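You operate a simulated robot arm through the tools that you are given. There is no shell and no other tool.

The job below is to be done with a simulated robot arm. You get a single attempt, and the scene is never put back.

JOB
Press the pin of the green part flush and set the part back.
Fine: use the press; lever up before the slide comes out; leave them so.

The check looks at the end state, three seconds after you hand in, the way a careful person would. Anything else that was tipped, shoved, dropped, spilled or broken makes it a failure.

ROBOT AND FRAMES
A 7-joint arm with a fingered hand, fixed in place. Base frame: the origin is on the floor under the middle of its stand, x ahead of it, y to its left, z up; the work surface is at about z = 840. Readings come in mm, rad, newtons and seconds.
With the tool pointing down near the work surface it reaches from about 200 to 800 mm from the base axis. Its first joint turns from -2.897 to 2.897 rad. Payload 4.9 kg.
The tool frame sits at the grasp point between the pads (the TCP): z along the fingers, y along the line on which they close. The tips reach 32 mm beyond it. The gripper opens to 192 mm; its body begins 89 mm behind the TCP. The gripper is a hand of 3 fingers: y runs from the thumb to the fingers, the wrist lies at [0, 0, -267] in the tool frame, and closing takes about 1.5 s.
Orientation is that of the tool frame in the base frame, as a unit quaternion [w, x, y, z]. With the fingers straight down and closing along the base's y, the tool's x points along the base's -x, its y along +y and its z along -z.

CONTROLS
- The arm moves only by the tool play_rows. Its arguments are lists of equal length, an entry for each row: "dp": the shift along the tool's x, y, z in mm, a list of three; "angular": the turn, a rotation vector about the tool's x, y, z in rad, a list of three. In form: {"dp": [[tx, ty, tz], ...], "angular": [[wx, wy, wz], ...]}. A call has 1 to 20 rows; each row is the pose to reach, as a shift and turn from the pose commanded when the call began, along the tool's axes at that moment. "gripper" is the opening, from 0 (shut) to 1 (fully open), set as the call begins (left out, the last holds). A row lasts 0.2 s, in which the tool goes at most 50 mm and 0.15 rad; a call with a longer step from one row to the next is refused whole, and so is a gripper value outside its range. A pose out of reach is approached as far as the arm can. The call stops where the force on the tool passes 40 N (or 10 N more than at its start, if that is more) or the arm is blocked; 0.2 s more then pass. The fingers move at their own pace (about 153 mm/s each) and stop on an object; they squeeze with about 32 N. The grip force told is the motor's: it shows also when the fingers shut on nothing. Time passes only in rows, and 0.2 s behind the last, so rows that repeat a pose let the fingers close. The reply holds the time, the measured pose of the TCP, the force on the tool along the base axes, the opening and the grip force, in the units named above and with some noise, with the torque about the TCP (base axes, N m) and any sound that the robot's microphone picked up.
- Cameras (640 x 400 px; columns grow to the right, rows downward): "scene" is fixed at [49.9, 649.4, 1424.2]; the picture's right is [-0.67, -0.74, 0.00], its down [-0.28, 0.25, -0.93] and it looks along [0.68, -0.63, -0.38] (base axes); focal length 330 px, centre (320, 200). "wrist" rides on the gripper at [79, -46, -113] in the tool frame; the picture's right is [0.50, 0.87, 0.00], its down [-0.67, 0.39, -0.63] and it looks along [-0.55, 0.32, 0.78] (tool axes); focal length 226 px, centre (320, 200).
- snapshot(camera): a new picture of that camera. It takes no simulated time.
- hand_shape(shape): the hand has 3 fingers and takes this shape, open, in about a second: jaw (thumb against the fingers, like two jaws); tri (thumb and two fingers); tip (a fingertip pinch); poke (one finger out to press); point (the index stretched); flat (the hand flat); cup (the hand cupped); fist (a fist). The gripper value then closes the fingers along that shape, each until it touches; the sizes above hold for jaw. It gives what a move gives, with no picture.
- point_at(camera, pixels): there is no depth. For up to 12 entries [column, row, z] of the newest picture of that camera ("zoom" is the newest enlarged one), the place [x, y] in the base frame at which the ray of that pixel passes the height z, good to about 3 mm. It takes no simulated time.
- close_up(camera, box): a new picture of the part [left, top, right, bottom] of that camera's present view, enlarged. It takes no simulated time.
- job_done(): hands the job in; it is judged then, once.

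Unless the task says otherwise, let go and move clear before handing in.

The tools are called after "Request:" as a command line: name --argument value ..., lists and objects as JSON in quotes. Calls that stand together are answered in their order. play_rows: Moves the arm, as the interface text tells. Its arguments: {"type":"object","properties":{"dp":{"type":"array","items":{"type":"array","items":{"type":"number"}}},"angular":{"type":"array","items":{"type":"array","items":{"type":"number"}}},"gripper":{"type":"number"}},"required":["dp","angular"]} The other tools are called the same way: hand_shape (shape) gives the hand a shape; snapshot (camera) takes a picture; point_at (camera, pixels) gives the place at which the rays of pixels pass given heights; close_up (camera, box) takes an enlarged picture of a part of a camera's view; job_done () hands the job in.

At the start:

```text
t: 0.0
tcp_pos: [462.5, 32.6, 1347.8]
orientation: [0.001, -0.001, 1.0, 0.0]
force: [0.4, -0.5, -1.0]
moment: [-0.04, 0.02, -0.01]
finger_gap: 192.0
gripper_force: 0.1
shape: jaw
```

scene: 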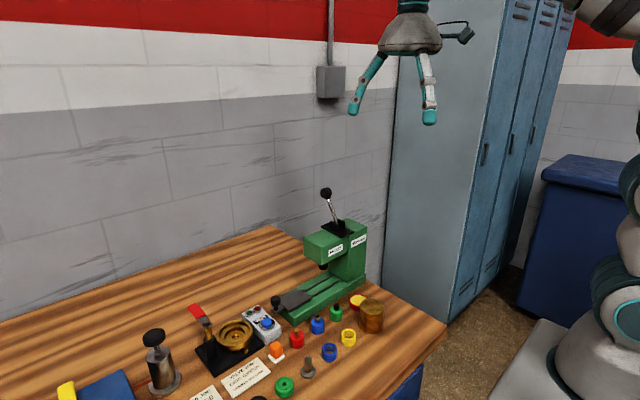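
wrist: 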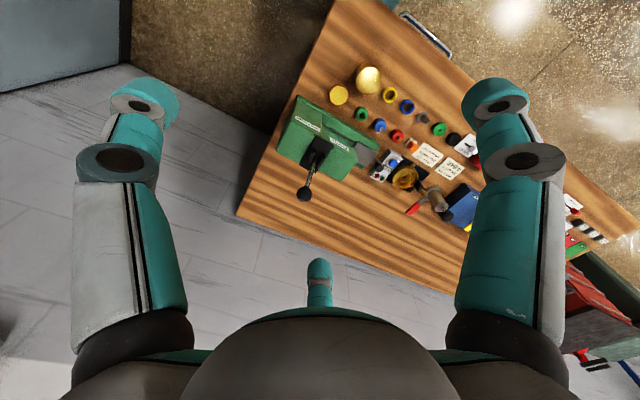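

The scene picture shows a green arbor press around (335,260) with a slide at (293,300), and small coloured parts in front, two of them greenish at (336,312) and (284,386). I'll take close-ups to identify everything first.

Request:
close_up --camera "scene" --box '[240, 180, 400, 280]'

Request:
close_up --camera "scene" --box '[240, 280, 400, 400]'

Request:
close_up --camera "scene" --box '[130, 290, 290, 400]'

Request:
close_up --camera "wrist" --box '[260, 50, 420, 210]'

Request:
close_up --camera "wrist" --box '[360, 90, 520, 240]'

```text
4.00 times, centred on (320, 230) of scene
```

zoom: 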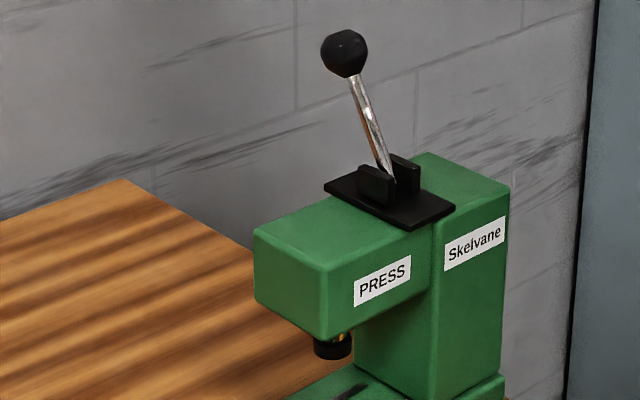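

```text
3.33 times, centred on (320, 340) of scene
```

zoom: 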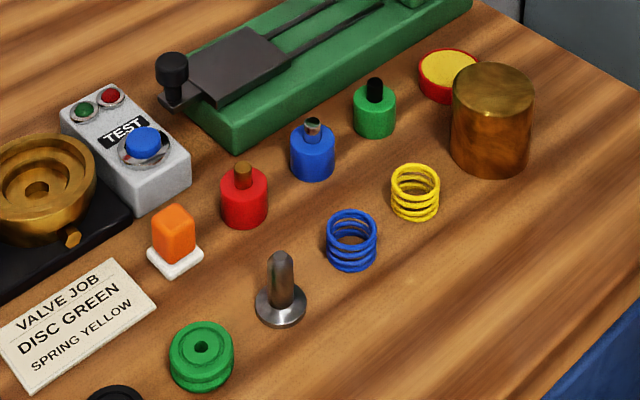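

```text
3.64 times, centred on (210, 345) of scene
```

zoom: 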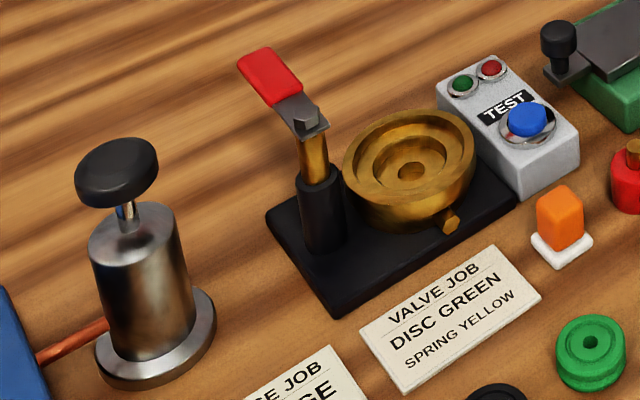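

```text
2.50 times, centred on (340, 130) of wrist
```

zoom: 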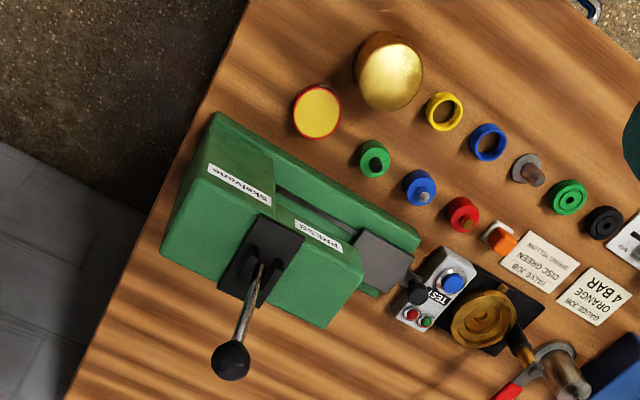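

```text
2.67 times, centred on (440, 165) of wrist
```

zoom: 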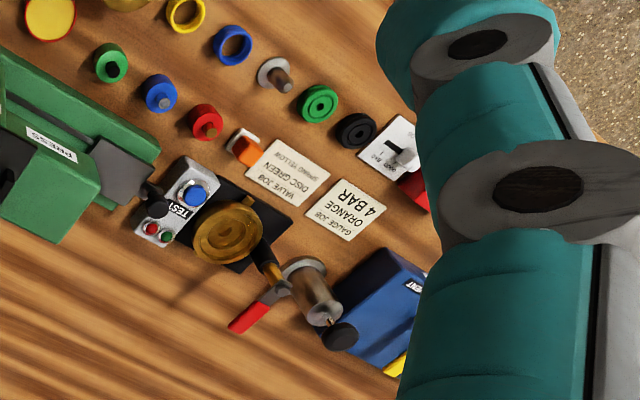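

The part in question is the green cylinder with the black pin (scene zoom about (375,110)); the press slide with its black knob at zoom (172,70) is already out and the lever is up. I'll measure key places on fresh close-ups.

Request:
snapshot --camera "scene"

Request:
close_up --camera "scene" --box '[256, 280, 384, 360]'

```text
taken
```

scene: 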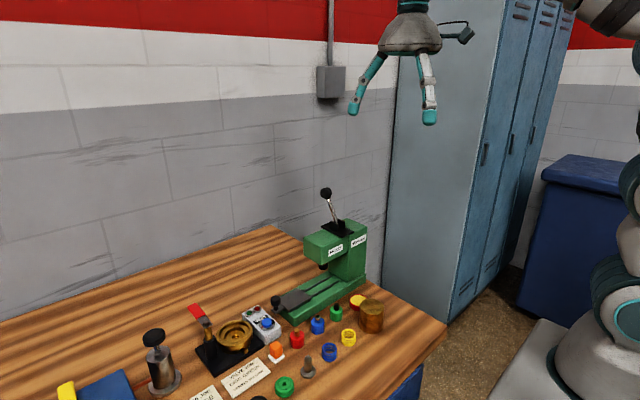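

```text
5.00 times, centred on (320, 320) of scene
```

zoom: 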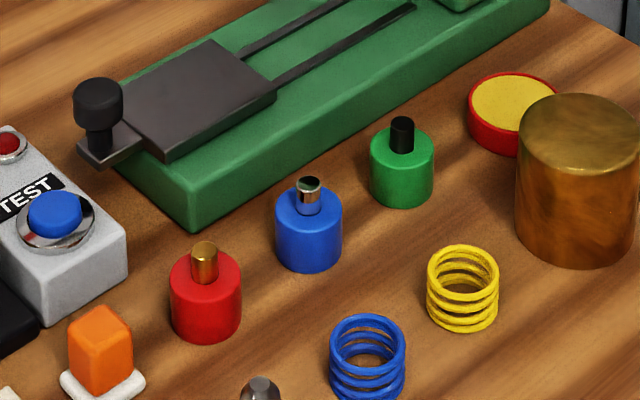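

In the 5x zoom, the green part's base front is near (402,207), the press base's front corner near (193,230), the slide plate corners at (165,160), (277,90), (208,40), and the knob at (98,100). I'll ask for their base places at plausible heights.

Request:
point_at --camera "zoom" --pixels '[[402, 207, 840], [371, 190, 840], [433, 190, 840], [193, 230, 840], [550, 15, 840], [193, 186, 860], [165, 160, 865], [277, 90, 865], [208, 40, 865], [120, 85, 865], [98, 95, 890], [102, 165, 840]]'

Request:
point_at --camera "zoom" --pixels '[[371, 150, 865], [433, 150, 865], [402, 120, 880], [402, 150, 865], [275, 250, 840], [342, 250, 840], [308, 271, 840], [308, 180, 880], [193, 186, 850], [193, 186, 870], [550, 150, 840], [515, 240, 840]]'

```text
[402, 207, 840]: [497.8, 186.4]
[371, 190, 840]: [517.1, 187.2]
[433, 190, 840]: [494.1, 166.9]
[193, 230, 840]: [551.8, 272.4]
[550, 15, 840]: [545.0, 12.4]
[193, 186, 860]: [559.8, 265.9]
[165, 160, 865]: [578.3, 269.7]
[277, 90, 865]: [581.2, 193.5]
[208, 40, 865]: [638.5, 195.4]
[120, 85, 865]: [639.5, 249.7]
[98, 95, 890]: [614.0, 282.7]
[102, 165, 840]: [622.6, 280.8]
```

```text
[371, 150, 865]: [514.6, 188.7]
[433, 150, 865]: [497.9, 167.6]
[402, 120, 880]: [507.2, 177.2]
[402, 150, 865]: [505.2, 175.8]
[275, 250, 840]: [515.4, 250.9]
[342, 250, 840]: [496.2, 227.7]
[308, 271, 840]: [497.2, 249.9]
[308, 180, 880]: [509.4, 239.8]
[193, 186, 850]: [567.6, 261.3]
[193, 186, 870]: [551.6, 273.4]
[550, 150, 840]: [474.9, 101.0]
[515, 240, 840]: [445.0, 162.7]
```

The green part stands near (507,176), between the blue part at (508,240), the press base (near face x≈552) and the yellow spring. I want to see how the hand itself looks before choosing a grip, so I'll close up on the hand.

Request:
close_up --camera "scene" --box '[320, 0, 500, 130]'

Request:
hand_shape --shape "tip"

Request:
close_up --camera "scene" --box '[320, 0, 500, 130]'

Request:
snapshot --camera "wrist"

```text
3.08 times, centred on (410, 65) of scene
```

zoom: 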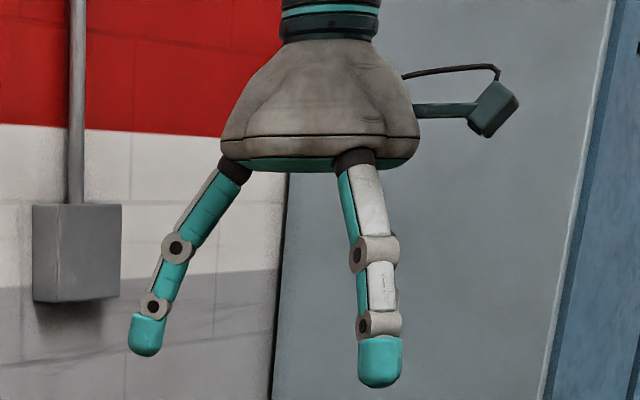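

```text
t: 0.9
tcp_pos: [463.7, 30.6, 1349.3]
orientation: [0.001, -0.001, 1.0, 0.0]
force: [0.5, -0.6, -0.5]
moment: [0.01, -0.01, 0.03]
finger_gap: 191.7
gripper_force: 0.1
shape: tip
```

```text
3.08 times, centred on (410, 65) of scene
```

zoom: 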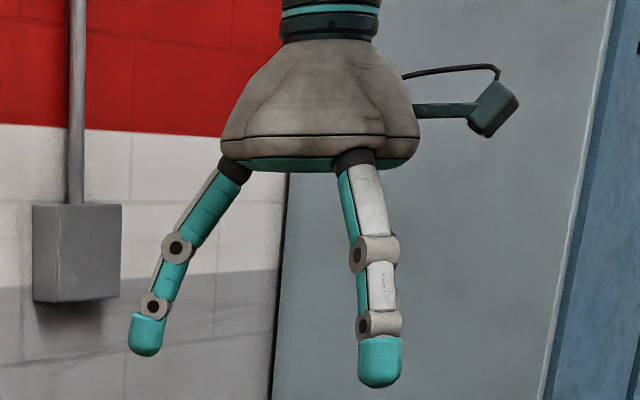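

```text
taken
```

wrist: 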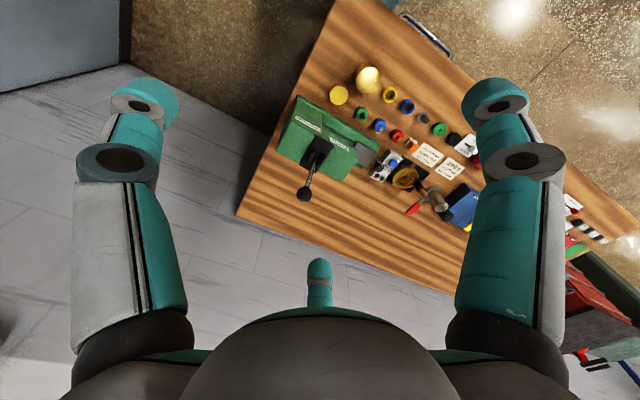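

The open hand has three fingers at 120°, roughly 26 mm wide each. From two views, the lever ball triangulates to about (627,93,1117), pivot near (589,92,1045), so it swings in the x–z plane and gets pulled toward the robot. I'll move down for a closer wrist view of the press and parts with the hand partly closed.

Request:
play_rows --dp '[[0, 16, 40], [-1, 32, 80], [-2, 48, 120], [-3, 64, 160], [-3, 80, 200], [-4, 96, 240], [-4, 109, 275], [-4, 109, 275]]' --angular '[[0, 0, 0], [0, 0, 0], [0, 0, 0], [0, 0, 0], [0, 0, 0], [0, 0, 0], [0, 0, 0], [0, 0, 0]]' --gripper 0.3

Request:
snapshot --camera "wrist"

Request:
snapshot --camera "scene"

```text
t: 2.7
tcp_pos: [468.1, 142.6, 1072.3]
orientation: [0.0, 0.0, 1.0, 0.0]
force: [-0.5, -0.2, 0.0]
moment: [-0.03, -0.01, 0.02]
finger_gap: 58.0
gripper_force: 0.1
shape: tip
```

```text
taken
```

wrist: 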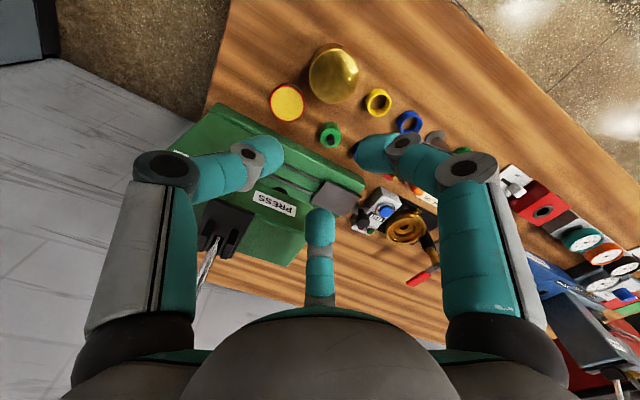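

```text
taken
```

scene: 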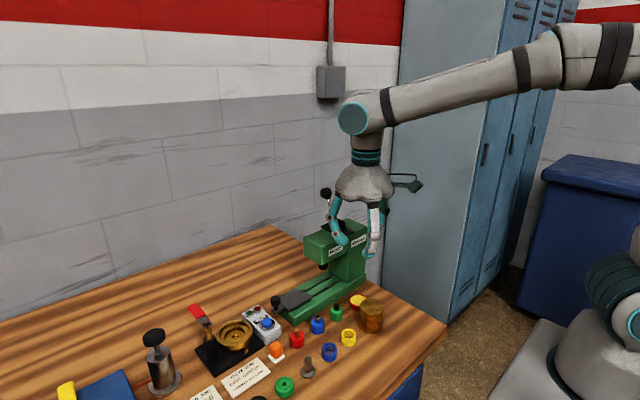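

In tip shape at 0.3 the fingers curl inward with tips around wrist pixels (265,150), (370,150), (320,225). I'll close up on the hand in the scene, then try jaw for comparison.

Request:
close_up --camera "scene" --box '[300, 150, 440, 270]'

Request:
hand_shape --shape "jaw"

Request:
play_rows --dp '[[0, 0, 0], [0, 0, 0], [0, 0, 0], [0, 0, 0], [0, 0, 0]]' --angular '[[0, 0, 0], [0, 0, 0], [0, 0, 0], [0, 0, 0], [0, 0, 0]]' --gripper 0.3

Request:
close_up --camera "scene" --box '[300, 150, 440, 270]'

Request:
snapshot --camera "wrist"

```text
3.33 times, centred on (370, 210) of scene
```

zoom: 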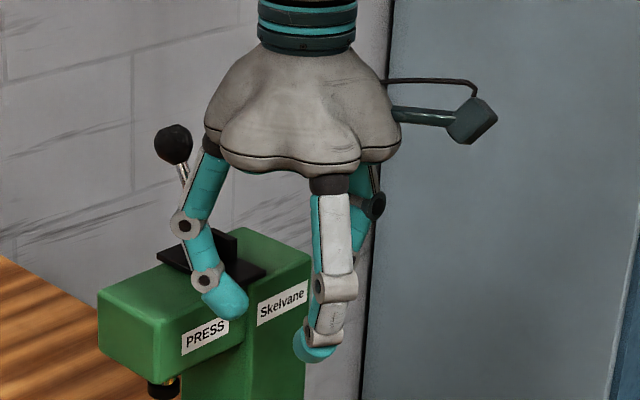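

```text
t: 3.6
tcp_pos: [468.4, 142.3, 1073.2]
orientation: [0.001, -0.001, 1.0, 0.0]
force: [-0.8, 0.4, 0.4]
moment: [0.0, 0.01, -0.01]
finger_gap: 191.7
gripper_force: 0.0
shape: jaw
```

```text
t: 4.8
tcp_pos: [468.1, 142.9, 1073.0]
orientation: [0.001, 0.0, 1.0, -0.001]
force: [-0.5, 0.3, -0.2]
moment: [-0.01, 0.02, -0.01]
finger_gap: 57.9
gripper_force: 0.1
shape: jaw
```

```text
3.33 times, centred on (370, 210) of scene
```

zoom: 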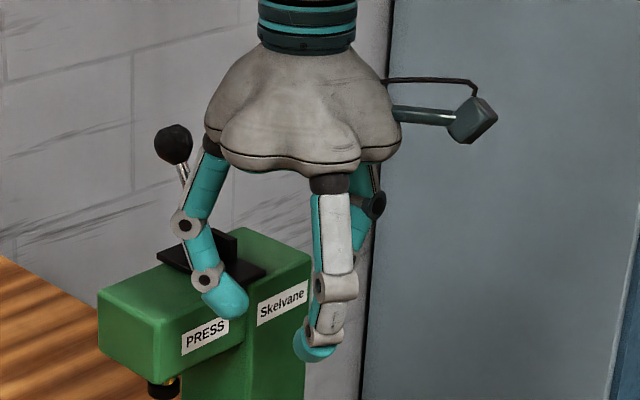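

```text
taken
```

wrist: 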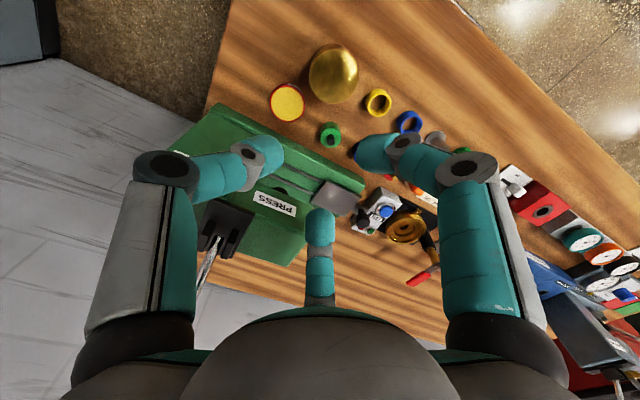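

Jaw and tip look the same on this hand: a centring three-finger pinch whose tips sit about 32 mm below the TCP. I'll zoom the wrist view on the press slide, green part (329,135) and neighbours to measure.

Request:
close_up --camera "wrist" --box '[260, 30, 430, 140]'

Request:
close_up --camera "wrist" --box '[180, 100, 400, 270]'

```text
3.64 times, centred on (345, 85) of wrist
```

zoom: 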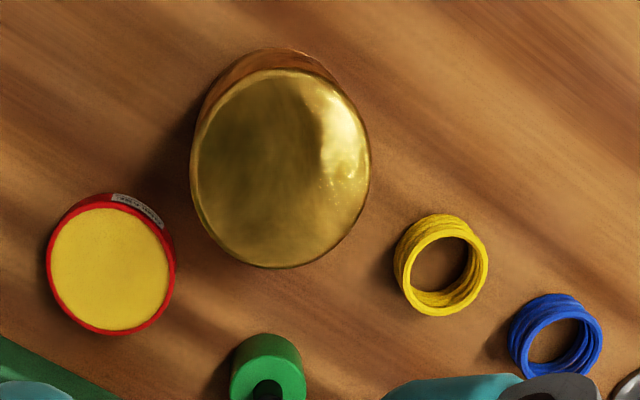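

```text
2.35 times, centred on (290, 185) of wrist
```

zoom: 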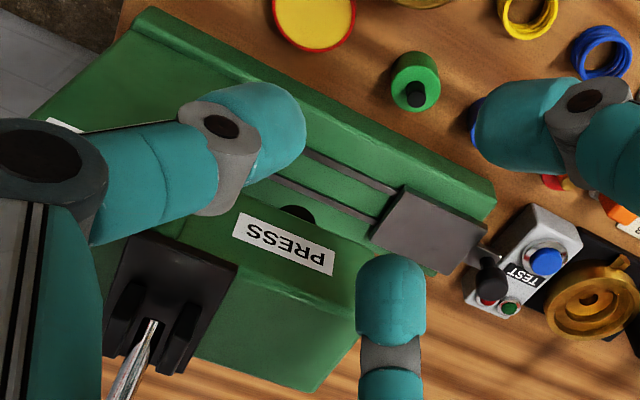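

With the hand open the view of the slide should be clear, so I'll open fully here and zoom on the slide and the green part.

Request:
play_rows --dp '[[0, 0, 0], [0, 0, 0], [0, 0, 0], [0, 0, 0], [0, 0, 0]]' --angular '[[0, 0, 0], [0, 0, 0], [0, 0, 0], [0, 0, 0], [0, 0, 0]]' --gripper 1.0

Request:
close_up --camera "wrist" --box '[270, 110, 420, 240]'

Request:
close_up --camera "wrist" --box '[160, 80, 380, 280]'

```text
t: 6.0
tcp_pos: [467.0, 141.7, 1073.1]
orientation: [0.001, -0.001, 1.0, 0.0]
force: [-0.2, -0.2, -0.1]
moment: [0.01, 0.0, 0.0]
finger_gap: 192.0
gripper_force: 0.0
shape: jaw
```

```text
3.08 times, centred on (345, 175) of wrist
```

zoom: 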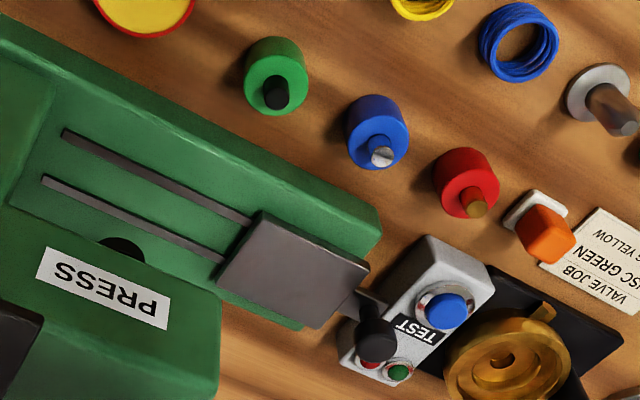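

```text
2.00 times, centred on (270, 180) of wrist
```

zoom: 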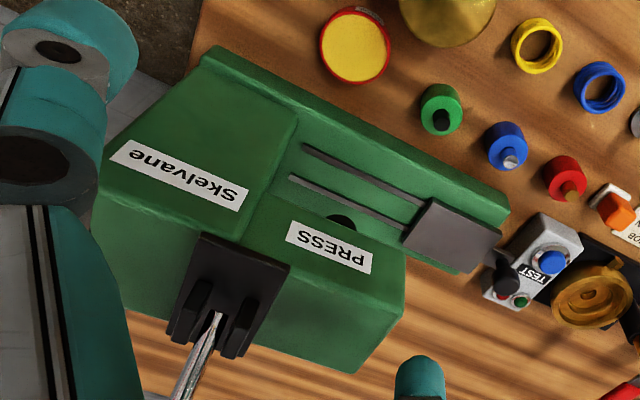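

The slide plate is plain with corners at first-zoom pixels (258,213), (367,262), (318,328), (216,283), and the green part's pin top near (276,92). I'll re-take that close-up and convert the pixels.

Request:
close_up --camera "wrist" --box '[270, 110, 420, 240]'

Request:
point_at --camera "zoom" --pixels '[[258, 213, 876], [367, 262, 876], [318, 328, 876], [216, 283, 876], [277, 92, 879], [277, 82, 865], [274, 62, 840], [380, 158, 878], [369, 135, 865], [376, 340, 905], [382, 207, 870], [122, 248, 960]]'

Request:
point_at --camera "zoom" --pixels '[[220, 300, 960], [220, 300, 1000], [218, 398, 1000], [382, 207, 875], [382, 207, 865], [381, 237, 840], [258, 213, 870], [258, 213, 882], [367, 262, 882], [318, 328, 882], [216, 283, 882], [376, 340, 895]]'

```text
3.08 times, centred on (345, 175) of wrist
```

zoom: 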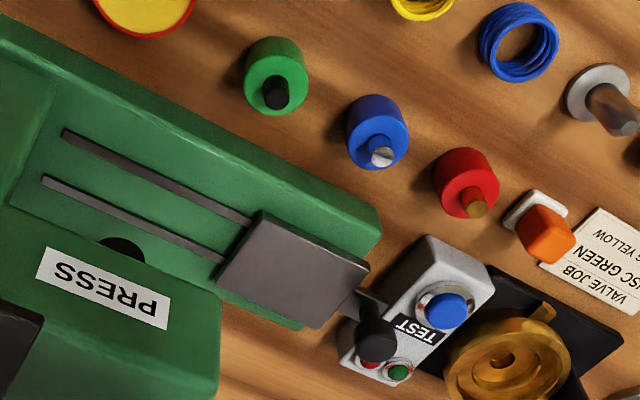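

```text
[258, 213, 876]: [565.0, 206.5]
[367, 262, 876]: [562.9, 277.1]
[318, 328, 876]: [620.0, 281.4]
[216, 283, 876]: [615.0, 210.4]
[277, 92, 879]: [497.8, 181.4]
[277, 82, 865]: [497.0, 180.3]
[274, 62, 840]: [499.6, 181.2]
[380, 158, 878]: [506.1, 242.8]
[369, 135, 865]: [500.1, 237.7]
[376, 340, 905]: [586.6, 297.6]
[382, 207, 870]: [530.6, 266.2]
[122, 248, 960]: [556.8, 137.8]
```

```text
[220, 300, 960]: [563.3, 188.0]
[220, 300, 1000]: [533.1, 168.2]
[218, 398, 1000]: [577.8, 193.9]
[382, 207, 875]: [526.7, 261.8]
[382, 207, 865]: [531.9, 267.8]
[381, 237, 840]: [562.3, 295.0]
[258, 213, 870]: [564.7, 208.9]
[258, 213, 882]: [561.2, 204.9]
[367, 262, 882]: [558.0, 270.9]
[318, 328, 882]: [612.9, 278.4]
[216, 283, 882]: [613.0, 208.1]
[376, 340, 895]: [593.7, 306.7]
```

Triangulating, the plate top is near z≈878 with x 565–617, y 205–278; the green part is near (502–506,179), with scene and wrist differing by several mm. I'll query neighbours, then go in closer to refine.

Request:
snapshot --camera "wrist"

Request:
point_at --camera "wrist" --pixels '[[378, 103, 850], [408, 122, 850], [286, 102, 855], [270, 104, 855], [303, 102, 855], [333, 80, 890], [333, 103, 890], [331, 139, 865], [331, 140, 879], [364, 160, 878], [333, 55, 890], [311, 80, 890]]'

Request:
point_at --camera "scene" --pixels '[[348.5, 338, 850], [329.5, 352, 850], [358, 302, 855], [371, 307, 890], [336.4, 304, 880], [336.4, 304, 880], [336.4, 304, 880], [336.4, 304, 880], [317.6, 316.5, 880], [317.6, 316.5, 880], [336.4, 309, 865], [336.4, 309, 865]]'

```text
taken
```

wrist: 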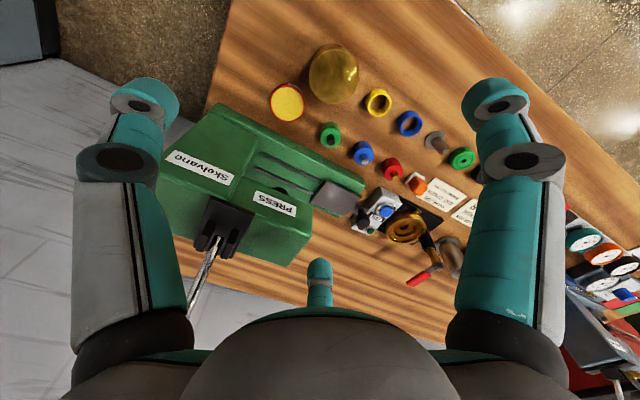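

```text
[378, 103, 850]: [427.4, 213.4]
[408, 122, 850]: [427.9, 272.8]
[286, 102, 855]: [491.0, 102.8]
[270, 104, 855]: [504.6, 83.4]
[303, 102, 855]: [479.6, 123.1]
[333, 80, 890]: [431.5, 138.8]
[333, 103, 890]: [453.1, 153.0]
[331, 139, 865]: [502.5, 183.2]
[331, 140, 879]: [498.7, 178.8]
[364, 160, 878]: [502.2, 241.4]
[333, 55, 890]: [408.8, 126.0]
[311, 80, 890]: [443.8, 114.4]
```

```text
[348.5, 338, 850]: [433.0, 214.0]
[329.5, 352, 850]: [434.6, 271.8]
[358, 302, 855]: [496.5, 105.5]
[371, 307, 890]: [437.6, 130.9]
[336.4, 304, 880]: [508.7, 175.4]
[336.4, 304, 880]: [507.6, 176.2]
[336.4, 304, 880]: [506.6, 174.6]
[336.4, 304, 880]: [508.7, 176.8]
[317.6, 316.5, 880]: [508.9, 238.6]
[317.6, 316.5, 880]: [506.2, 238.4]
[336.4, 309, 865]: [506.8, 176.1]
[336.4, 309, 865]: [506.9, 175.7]
```

Neighbours: yellow spring ≈(430,213), red/yellow disc ≈(494,104), weight ≈(434,132), blue part ≈(506,240). I'll pre-close to a 48 mm opening, yaw the hand +22° so the fingers point between the neighbours, and hover above the green part for a closer look.

Request:
play_rows --dp '[[0, 0, 0], [0, 0, 0], [0, 0, 0], [0, 0, 0], [-9, 9, 18], [-18, 18, 36], [-27, 27, 54], [-35.5, 36, 73], [-35.5, 36, 73]]' --angular '[[0, 0, 0], [0, 0, 0], [0, 0, 0], [0, 0, 0], [0, 0, -0.1], [0, 0, -0.2], [0, 0, -0.3], [0, 0, -0.384], [0, 0, -0.384]]' --gripper 0.25

Request:
snapshot --camera "wrist"

Request:
close_up --camera "scene" --box '[260, 200, 420, 330]'

```text
t: 8.0
tcp_pos: [502.4, 177.2, 1000.2]
orientation: [0.001, -0.192, 0.981, 0.0]
force: [0.5, -0.6, 0.0]
moment: [0.0, 0.02, -0.02]
finger_gap: 48.4
gripper_force: 0.0
shape: jaw
```

```text
taken
```

wrist: 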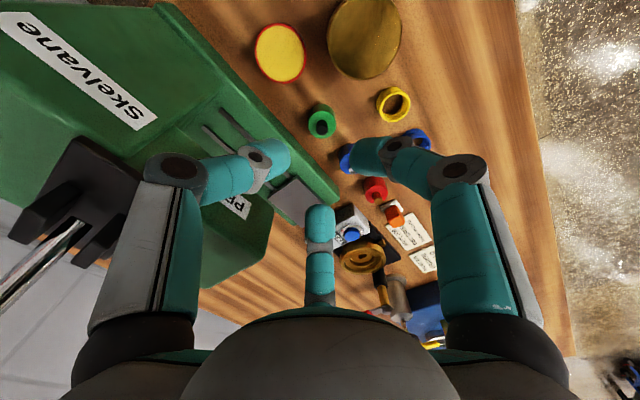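

```text
3.08 times, centred on (340, 265) of scene
```

zoom: 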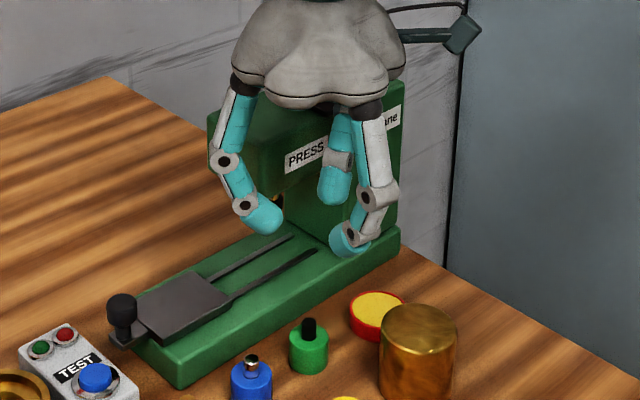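

The green part sits at wrist (321,121), directly in the centre column as expected for being under the TCP. I'll zoom on it to measure its offset.

Request:
close_up --camera "wrist" --box '[280, 90, 360, 150]'

Request:
close_up --camera "wrist" --box '[240, 80, 400, 240]'

```text
6.67 times, centred on (320, 120) of wrist
```

zoom: 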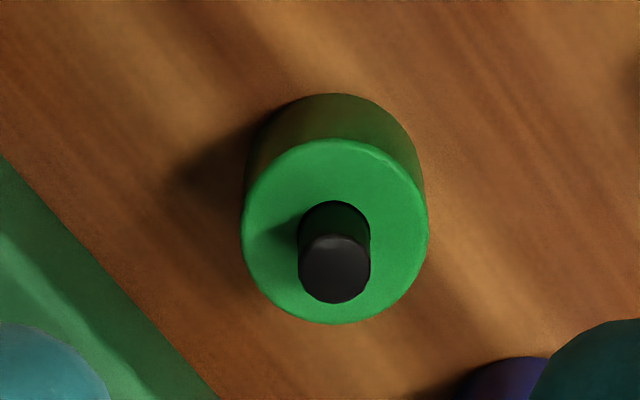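

```text
2.50 times, centred on (320, 160) of wrist
```

zoom: 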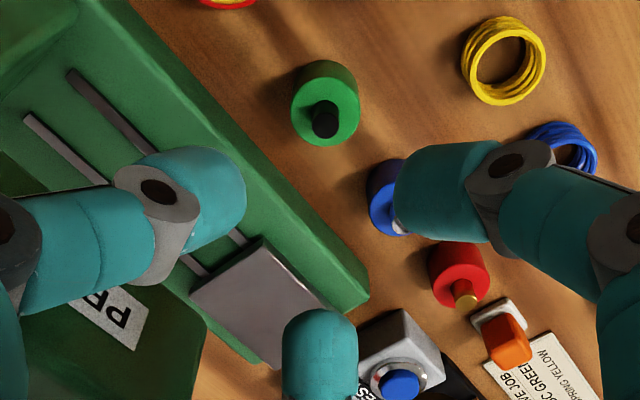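

Zoom shows the body-top ellipse centred at about (335,231) and pin top at (335,270) in the 6.67x view. I'll retake that view and use point_at several times to average.

Request:
close_up --camera "wrist" --box '[280, 90, 360, 150]'

Request:
point_at --camera "zoom" --pixels '[[335, 231, 865], [335, 231, 865], [335, 231, 865], [335, 231, 865], [335, 270, 879], [335, 270, 879], [335, 270, 879], [243, 231, 865], [428, 231, 865], [335, 139, 865], [335, 323, 865], [160, 318, 840]]'

```text
6.67 times, centred on (320, 120) of wrist
```

zoom: 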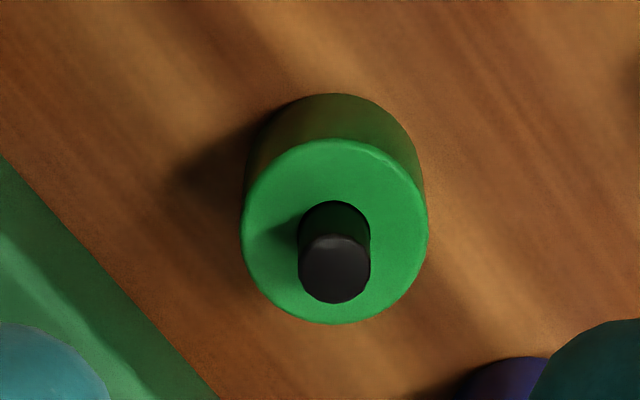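

```text
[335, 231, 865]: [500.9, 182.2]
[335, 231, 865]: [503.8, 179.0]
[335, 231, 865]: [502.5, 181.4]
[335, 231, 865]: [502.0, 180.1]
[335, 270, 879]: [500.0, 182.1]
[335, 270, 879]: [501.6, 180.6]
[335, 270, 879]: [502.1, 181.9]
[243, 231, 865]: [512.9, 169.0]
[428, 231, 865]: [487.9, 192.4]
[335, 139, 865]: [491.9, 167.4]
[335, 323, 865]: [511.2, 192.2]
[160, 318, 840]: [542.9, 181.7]
```

The close wrist view averages to about (502,181) versus the scene's (506,176); I'll aim at (503,180) and descend so the tips are just above the pin, then check centring visually.

Request:
play_rows --dp '[[-0.5, 0.8, 25], [-1, 1.6, 50], [-1.6, 2.4, 72], [-1.6, 2.4, 72]]' --angular '[[0, 0, 0], [0, 0, 0], [0, 0, 0], [0, 0, 0]]'

Request:
close_up --camera "wrist" --box '[220, 80, 420, 250]'

Request:
close_up --camera "scene" --box '[280, 240, 400, 340]'

```text
t: 9.0
tcp_pos: [503.7, 180.3, 928.3]
orientation: [0.0, -0.192, 0.981, -0.001]
force: [-0.1, 0.9, -0.7]
moment: [0.01, 0.01, 0.01]
finger_gap: 48.6
gripper_force: 0.1
shape: jaw
```

```text
2.35 times, centred on (320, 165) of wrist
```

zoom: 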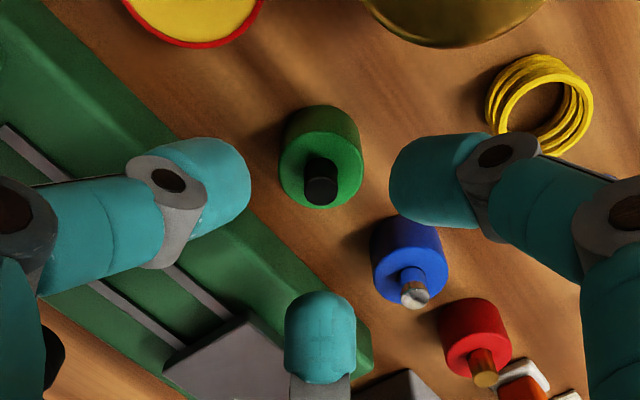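

```text
4.00 times, centred on (340, 290) of scene
```

zoom: 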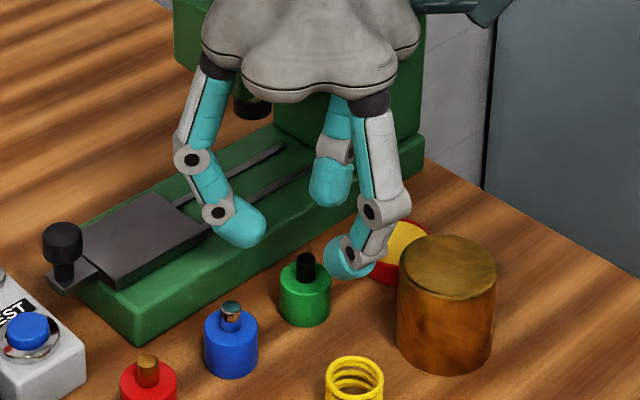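

The part looks laterally centred between the tips (zoom column 321 vs tips 250/390). I'll descend to where the tips flank the pin and check again before going around the body.

Request:
play_rows --dp '[[0, 0, 14], [0, 0, 28], [0, 0, 28]]' --angular '[[0, 0, 0], [0, 0, 0], [0, 0, 0]]'

Request:
close_up --camera "wrist" --box '[220, 80, 420, 250]'

Request:
close_up --camera "scene" --box '[290, 270, 390, 335]'

```text
t: 9.4
tcp_pos: [507.6, 183.7, 923.9]
orientation: [0.008, -0.192, 0.981, 0.001]
force: [-9.9, -2.8, 12.3]
moment: [0.22, -1.73, -0.25]
finger_gap: 48.1
gripper_force: 0.1
shape: jaw
stopped in row 2: the force on the tool passed its limit at 60 N (the readings are from after the stop); the commanded pose is now the measured one
```

```text
2.35 times, centred on (320, 165) of wrist
```

zoom: 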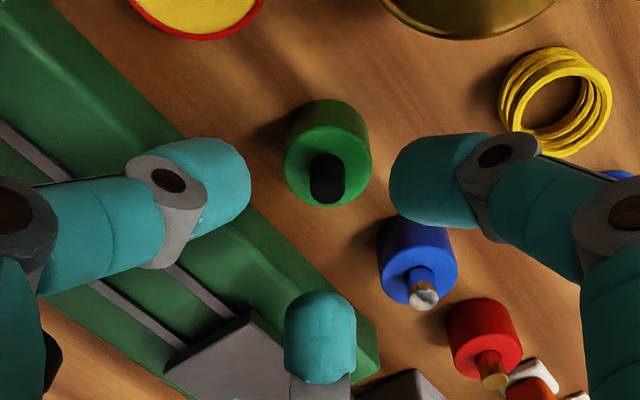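

```text
6.15 times, centred on (340, 302) of scene
```

zoom: 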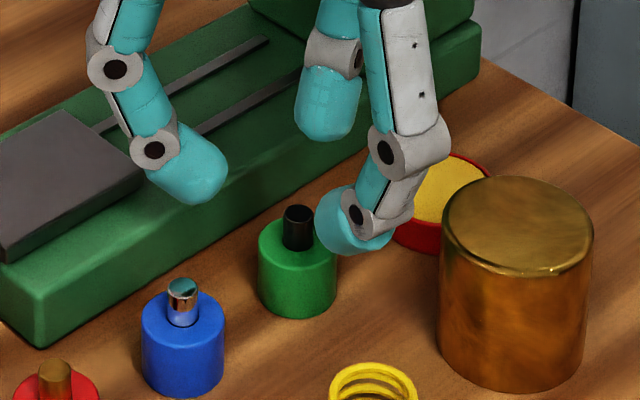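

The descent was stopped by contact: force moment points to the palm rim meeting the press head's top edge (about 65 mm to +x of the TCP), not the part. I'll back straight up and check that nothing moved.

Request:
play_rows --dp '[[0, 0, -20], [0, 0, -50], [0, 0, -76], [0, 0, -76]]' --angular '[[0, 0, 0], [0, 0, 0], [0, 0, 0], [0, 0, 0]]'

Request:
close_up --camera "scene" --box '[256, 280, 384, 360]'

Request:
close_up --camera "scene" --box '[240, 180, 400, 280]'

```text
t: 10.4
tcp_pos: [506.2, 183.3, 996.8]
orientation: [0.006, -0.19, 0.982, 0.001]
force: [0.0, -0.2, 0.1]
moment: [0.03, 0.01, 0.0]
finger_gap: 48.2
gripper_force: 0.1
shape: jaw
```

```text
5.00 times, centred on (320, 320) of scene
```

zoom: 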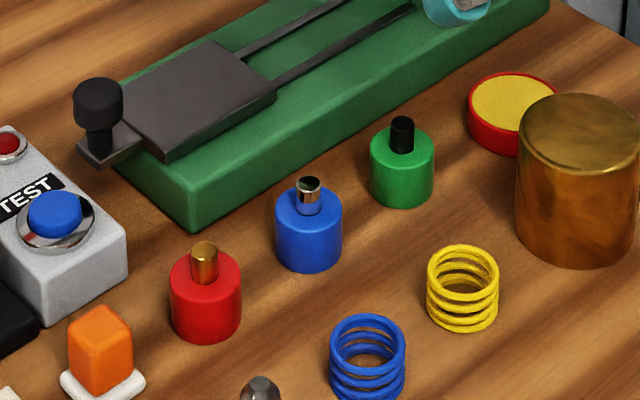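

```text
4.00 times, centred on (320, 230) of scene
```

zoom: 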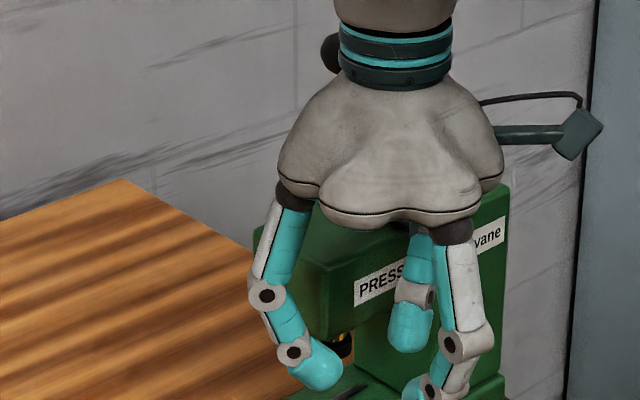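

Nothing moved: base corner still at zoom (193,230) and all parts are in place. I'll lean the hand 14° away from the press (palm toward −x/+y), with yaw ~27°, so the palm clears the head, then hover again at z≈930.

Request:
play_rows --dp '[[2.9, 0.8, 8], [5.7, 1.5, 16], [8.6, 2.3, 36], [8.6, 2.3, 66.7], [8.6, 2.3, 66.7], [8.6, 2.3, 66.7]]' --angular '[[0.066, -0.0433, -0.03], [0.132, -0.0867, -0.06], [0.198, -0.13, -0.0896], [0.198, -0.13, -0.0896], [0.198, -0.13, -0.0896], [0.198, -0.13, -0.0896]]' --gripper 0.24

Request:
close_up --camera "wrist" --box '[220, 80, 420, 250]'

Request:
close_up --camera "scene" --box '[270, 210, 420, 335]'

```text
t: 11.8
tcp_pos: [497.6, 182.0, 931.1]
orientation: [0.089, -0.232, 0.965, -0.083]
force: [-0.1, 0.3, 0.9]
moment: [-0.02, 0.01, -0.04]
finger_gap: 46.4
gripper_force: 0.0
shape: jaw
```

```text
2.35 times, centred on (320, 165) of wrist
```

zoom: 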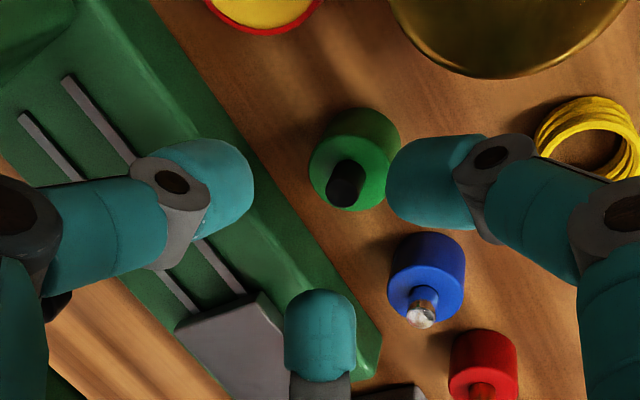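

```text
3.20 times, centred on (345, 272) of scene
```

zoom: 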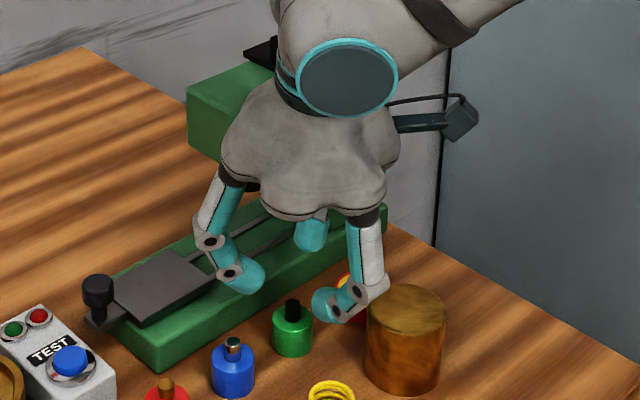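

The tilted hover reads as planned. I'll measure the part again from this new viewpoint (body top near wrist (332,153), pin top near (332,160)) to refine its position.

Request:
close_up --camera "wrist" --box '[300, 120, 370, 180]'

```text
6.67 times, centred on (335, 150) of wrist
```

zoom: 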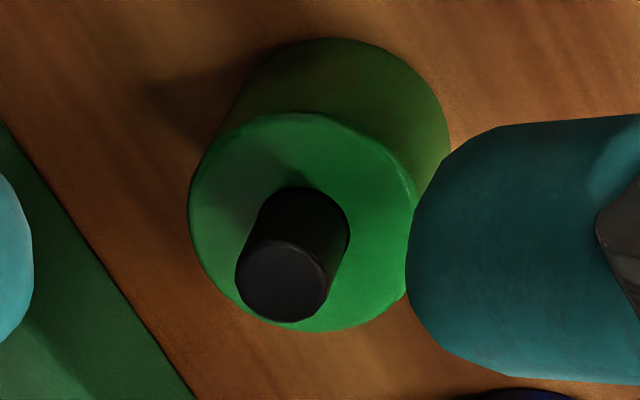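

Body-top ellipse centre is about (303,222) and pin top centre about (282,282) in this zoom; converting at a few heights.

Request:
point_at --camera "zoom" --pixels '[[303, 222, 865], [303, 222, 865], [303, 222, 865], [303, 222, 870], [303, 222, 870], [303, 222, 870], [282, 282, 878], [282, 282, 878], [282, 282, 884], [282, 282, 884], [303, 112, 866], [303, 332, 866]]'

Request:
point_at --camera "zoom" --pixels '[[189, 222, 866], [189, 222, 866], [417, 222, 866], [417, 222, 866], [303, 222, 866], [303, 222, 866], [303, 222, 866], [282, 282, 880], [282, 282, 880], [282, 282, 880], [303, 112, 866], [303, 332, 866]]'

```text
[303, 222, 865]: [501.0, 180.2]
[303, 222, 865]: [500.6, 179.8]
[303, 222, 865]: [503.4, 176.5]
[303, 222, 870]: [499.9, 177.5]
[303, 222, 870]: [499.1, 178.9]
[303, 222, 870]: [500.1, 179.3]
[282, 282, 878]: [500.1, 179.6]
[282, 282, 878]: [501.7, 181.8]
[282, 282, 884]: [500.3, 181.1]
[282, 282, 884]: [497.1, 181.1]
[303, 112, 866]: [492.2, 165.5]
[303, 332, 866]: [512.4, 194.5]
```

```text
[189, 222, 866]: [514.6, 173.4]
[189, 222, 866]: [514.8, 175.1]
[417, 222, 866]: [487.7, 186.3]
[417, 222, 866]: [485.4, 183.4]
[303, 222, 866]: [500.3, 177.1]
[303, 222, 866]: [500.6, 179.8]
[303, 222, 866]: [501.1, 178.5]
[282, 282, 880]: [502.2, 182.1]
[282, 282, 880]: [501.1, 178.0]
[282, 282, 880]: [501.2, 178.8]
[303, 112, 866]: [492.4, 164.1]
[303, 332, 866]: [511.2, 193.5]
```

Averaged, the part axis is about (501.5,179), and the tilted grasp centre would land at (502,179.5) — good. I'll descend 30 mm straight down in small steps and look.

Request:
play_rows --dp '[[1.33, 2.0, 9.7], [2.67, 4.0, 19.4], [4.0, 6.0, 29.1], [4.0, 6.0, 29.1]]' --angular '[[0, 0, 0], [0, 0, 0], [0, 0, 0], [0, 0, 0]]'

Request:
close_up --camera "wrist" --box '[220, 80, 420, 250]'

Request:
close_up --camera "scene" --box '[280, 250, 400, 340]'

```text
t: 12.8
tcp_pos: [497.4, 182.0, 899.1]
orientation: [0.089, -0.232, 0.965, -0.083]
force: [0.8, 0.5, 0.2]
moment: [-0.03, -0.05, -0.01]
finger_gap: 46.6
gripper_force: 0.1
shape: jaw
```

```text
2.35 times, centred on (320, 165) of wrist
```

zoom: 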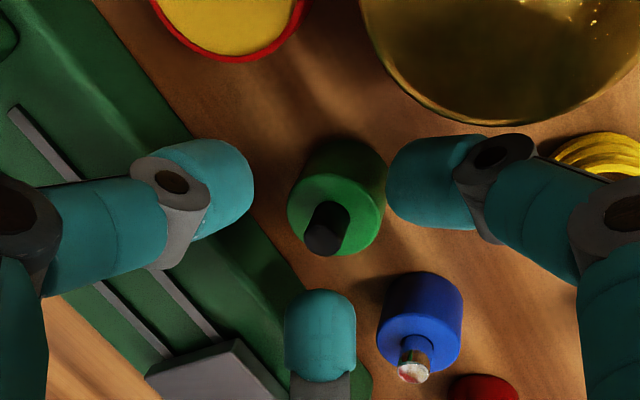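

```text
4.44 times, centred on (340, 295) of scene
```

zoom: 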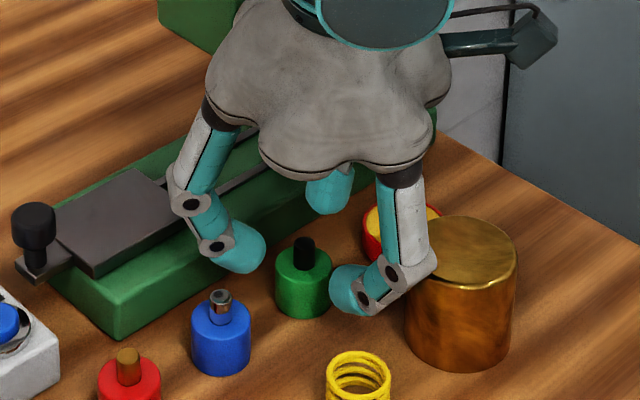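

No contact, and the part stands between the three tips. I'll narrow to ~40 mm and descend the remaining 16 mm gently, watching the force.

Request:
play_rows --dp '[[0, 0, 0], [0.53, 0.8, 3.9], [1.07, 1.6, 7.8], [1.6, 2.4, 11.6], [2.13, 3.22, 15.5], [2.13, 3.22, 15.5]]' --angular '[[0, 0, 0], [0, 0, 0], [0, 0, 0], [0, 0, 0], [0, 0, 0], [0, 0, 0]]' --gripper 0.21

Request:
close_up --camera "wrist" --box '[220, 80, 420, 250]'

Request:
close_up --camera "scene" --box '[290, 270, 390, 340]'

```text
t: 14.2
tcp_pos: [497.7, 180.9, 884.2]
orientation: [0.088, -0.232, 0.965, -0.084]
force: [1.2, 0.5, 0.8]
moment: [0.01, -0.02, -0.01]
finger_gap: 40.7
gripper_force: 0.1
shape: jaw
```

```text
2.35 times, centred on (320, 165) of wrist
```

zoom: 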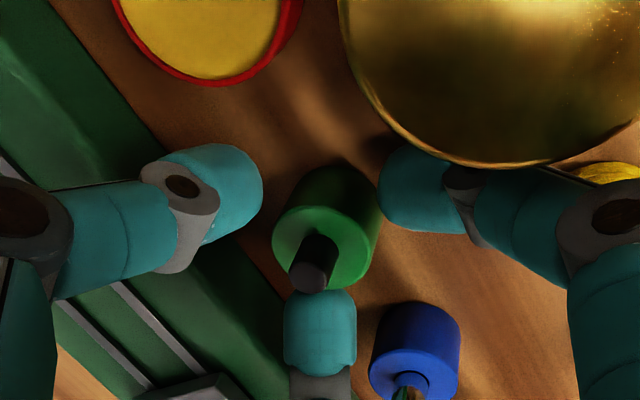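

```text
5.71 times, centred on (340, 305) of scene
```

zoom: 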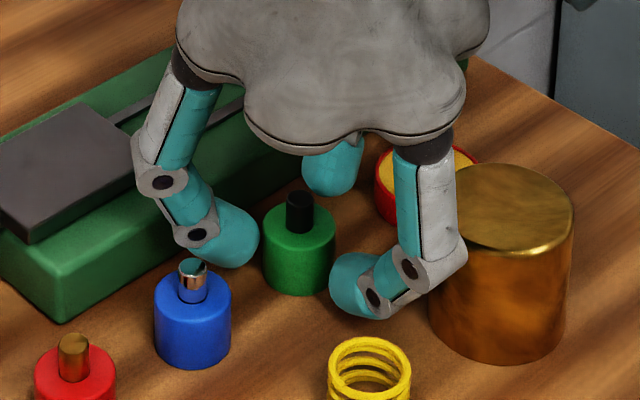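

All three tips flank the body with no contact force (≈1 N). I'll go 3 mm lower and close on the body.

Request:
play_rows --dp '[[0.2, 0.3, 1.5], [0.4, 0.6, 2.9], [0.4, 0.6, 2.9]]' --angular '[[0, 0, 0], [0, 0, 0], [0, 0, 0]]'

Request:
play_rows --dp '[[0, 0, 0], [0, 0, 0], [0, 0, 0], [0, 0, 0], [0, 0, 0], [0, 0, 0]]' --angular '[[0, 0, 0], [0, 0, 0], [0, 0, 0], [0, 0, 0], [0, 0, 0], [0, 0, 0]]' --gripper 0.1

Request:
close_up --camera "wrist" --box '[220, 80, 420, 250]'

Request:
close_up --camera "scene" --box '[290, 270, 390, 340]'

```text
t: 15.1
tcp_pos: [496.3, 181.4, 881.9]
orientation: [0.088, -0.232, 0.965, -0.083]
force: [-0.5, -0.2, -0.1]
moment: [-0.02, 0.0, -0.04]
finger_gap: 40.8
gripper_force: 0.1
shape: jaw
```

```text
t: 16.4
tcp_pos: [496.3, 182.9, 882.2]
orientation: [0.089, -0.233, 0.965, -0.083]
force: [-0.3, -0.6, 0.5]
moment: [0.0, 0.0, -0.03]
finger_gap: 25.9
gripper_force: 31.8
shape: jaw
```

```text
2.35 times, centred on (320, 165) of wrist
```

zoom: 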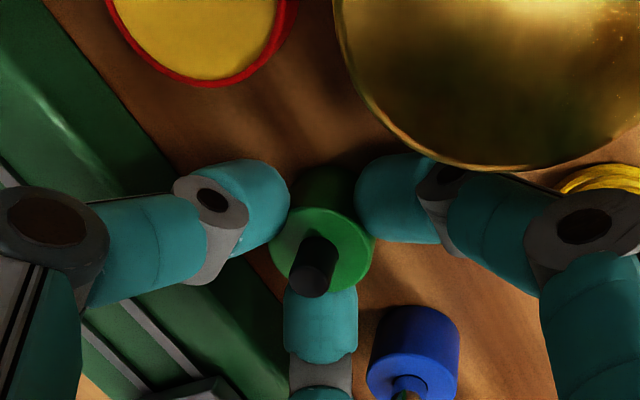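

```text
5.71 times, centred on (340, 305) of scene
```

zoom: 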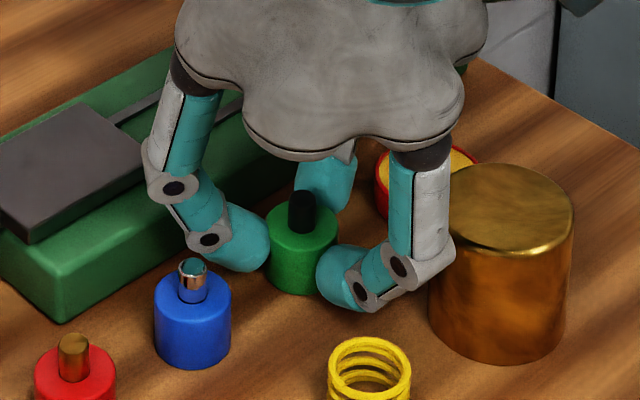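

The grip holds at 25.9 mm, 31.8 N, and the part stayed upright in place (grasp TCP ≈ (496.3,182.2,882)). I'll lift it straight up about 78 mm and check.

Request:
play_rows --dp '[[-1.3, -2.0, -9.7], [-4.0, -6.0, -29.1], [-6.7, -10.1, -48.5], [-10.4, -15.7, -75.7], [-10.4, -15.7, -75.7]]' --angular '[[0, 0, 0], [0, 0, 0], [0, 0, 0], [0, 0, 0], [0, 0, 0]]'

Request:
close_up --camera "scene" --box '[280, 230, 400, 330]'

Request:
close_up --camera "wrist" --box '[220, 80, 420, 250]'

```text
t: 17.6
tcp_pos: [498.4, 183.5, 959.8]
orientation: [0.088, -0.233, 0.965, -0.083]
force: [0.5, 0.0, -1.7]
moment: [-0.01, 0.0, 0.02]
finger_gap: 26.0
gripper_force: 31.9
shape: jaw
```

```text
4.00 times, centred on (340, 280) of scene
```

zoom: 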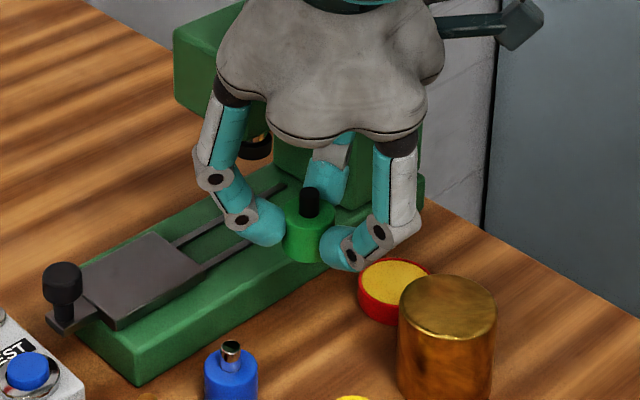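

```text
2.35 times, centred on (320, 165) of wrist
```

zoom: 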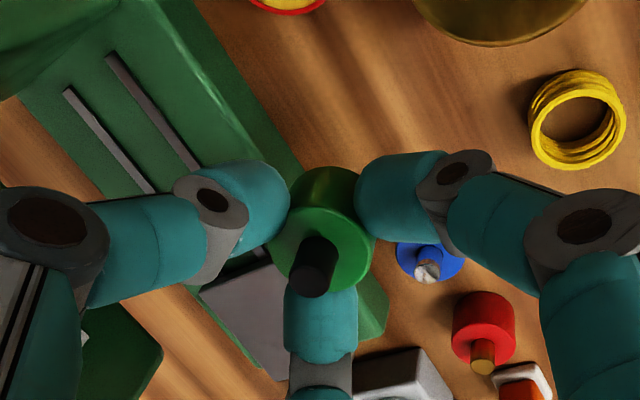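

Part is held upright (pin vertical at zoom (310,203)). I'll carry it at this height first along +y, then +x, to hover over the slide plate.

Request:
play_rows --dp '[[-13.9, 26.3, -3.5], [-27.8, 52.7, -7.1], [-47.2, 43.3, -2.5], [-66.5, 34, 2.1], [-85.9, 24.7, 6.7], [-105.3, 15.5, 11.25], [-105.3, 15.5, 11.25]]' --angular '[[0, 0, 0], [0, 0, 0], [0, 0, 0], [0, 0, 0], [0, 0, 0], [0, 0, 0], [0, 0, 0]]'

Request:
snapshot --camera "wrist"

Request:
close_up --camera "scene" --box '[230, 230, 370, 330]'

```text
t: 19.2
tcp_pos: [584.5, 243.9, 959.7]
orientation: [0.089, -0.234, 0.965, -0.083]
force: [-11.0, 28.8, -1.7]
moment: [-1.31, -0.5, -0.16]
finger_gap: 23.4
gripper_force: 32.5
shape: jaw
```

```text
taken
```

wrist: 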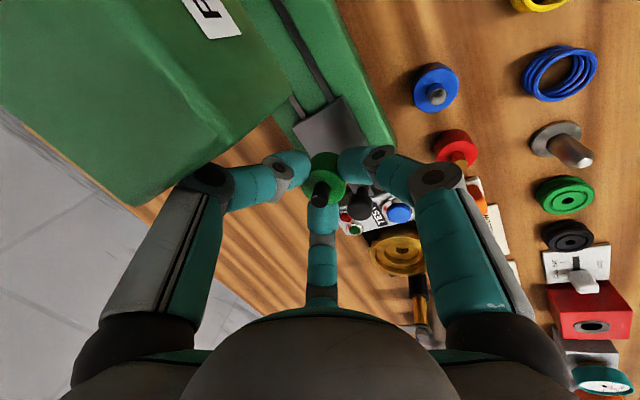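

```text
4.00 times, centred on (300, 280) of scene
```

zoom: 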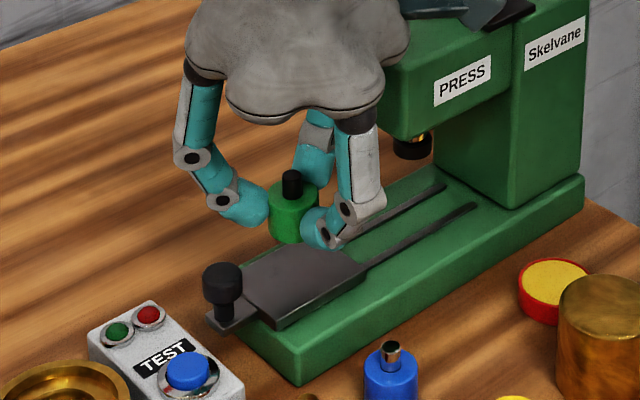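

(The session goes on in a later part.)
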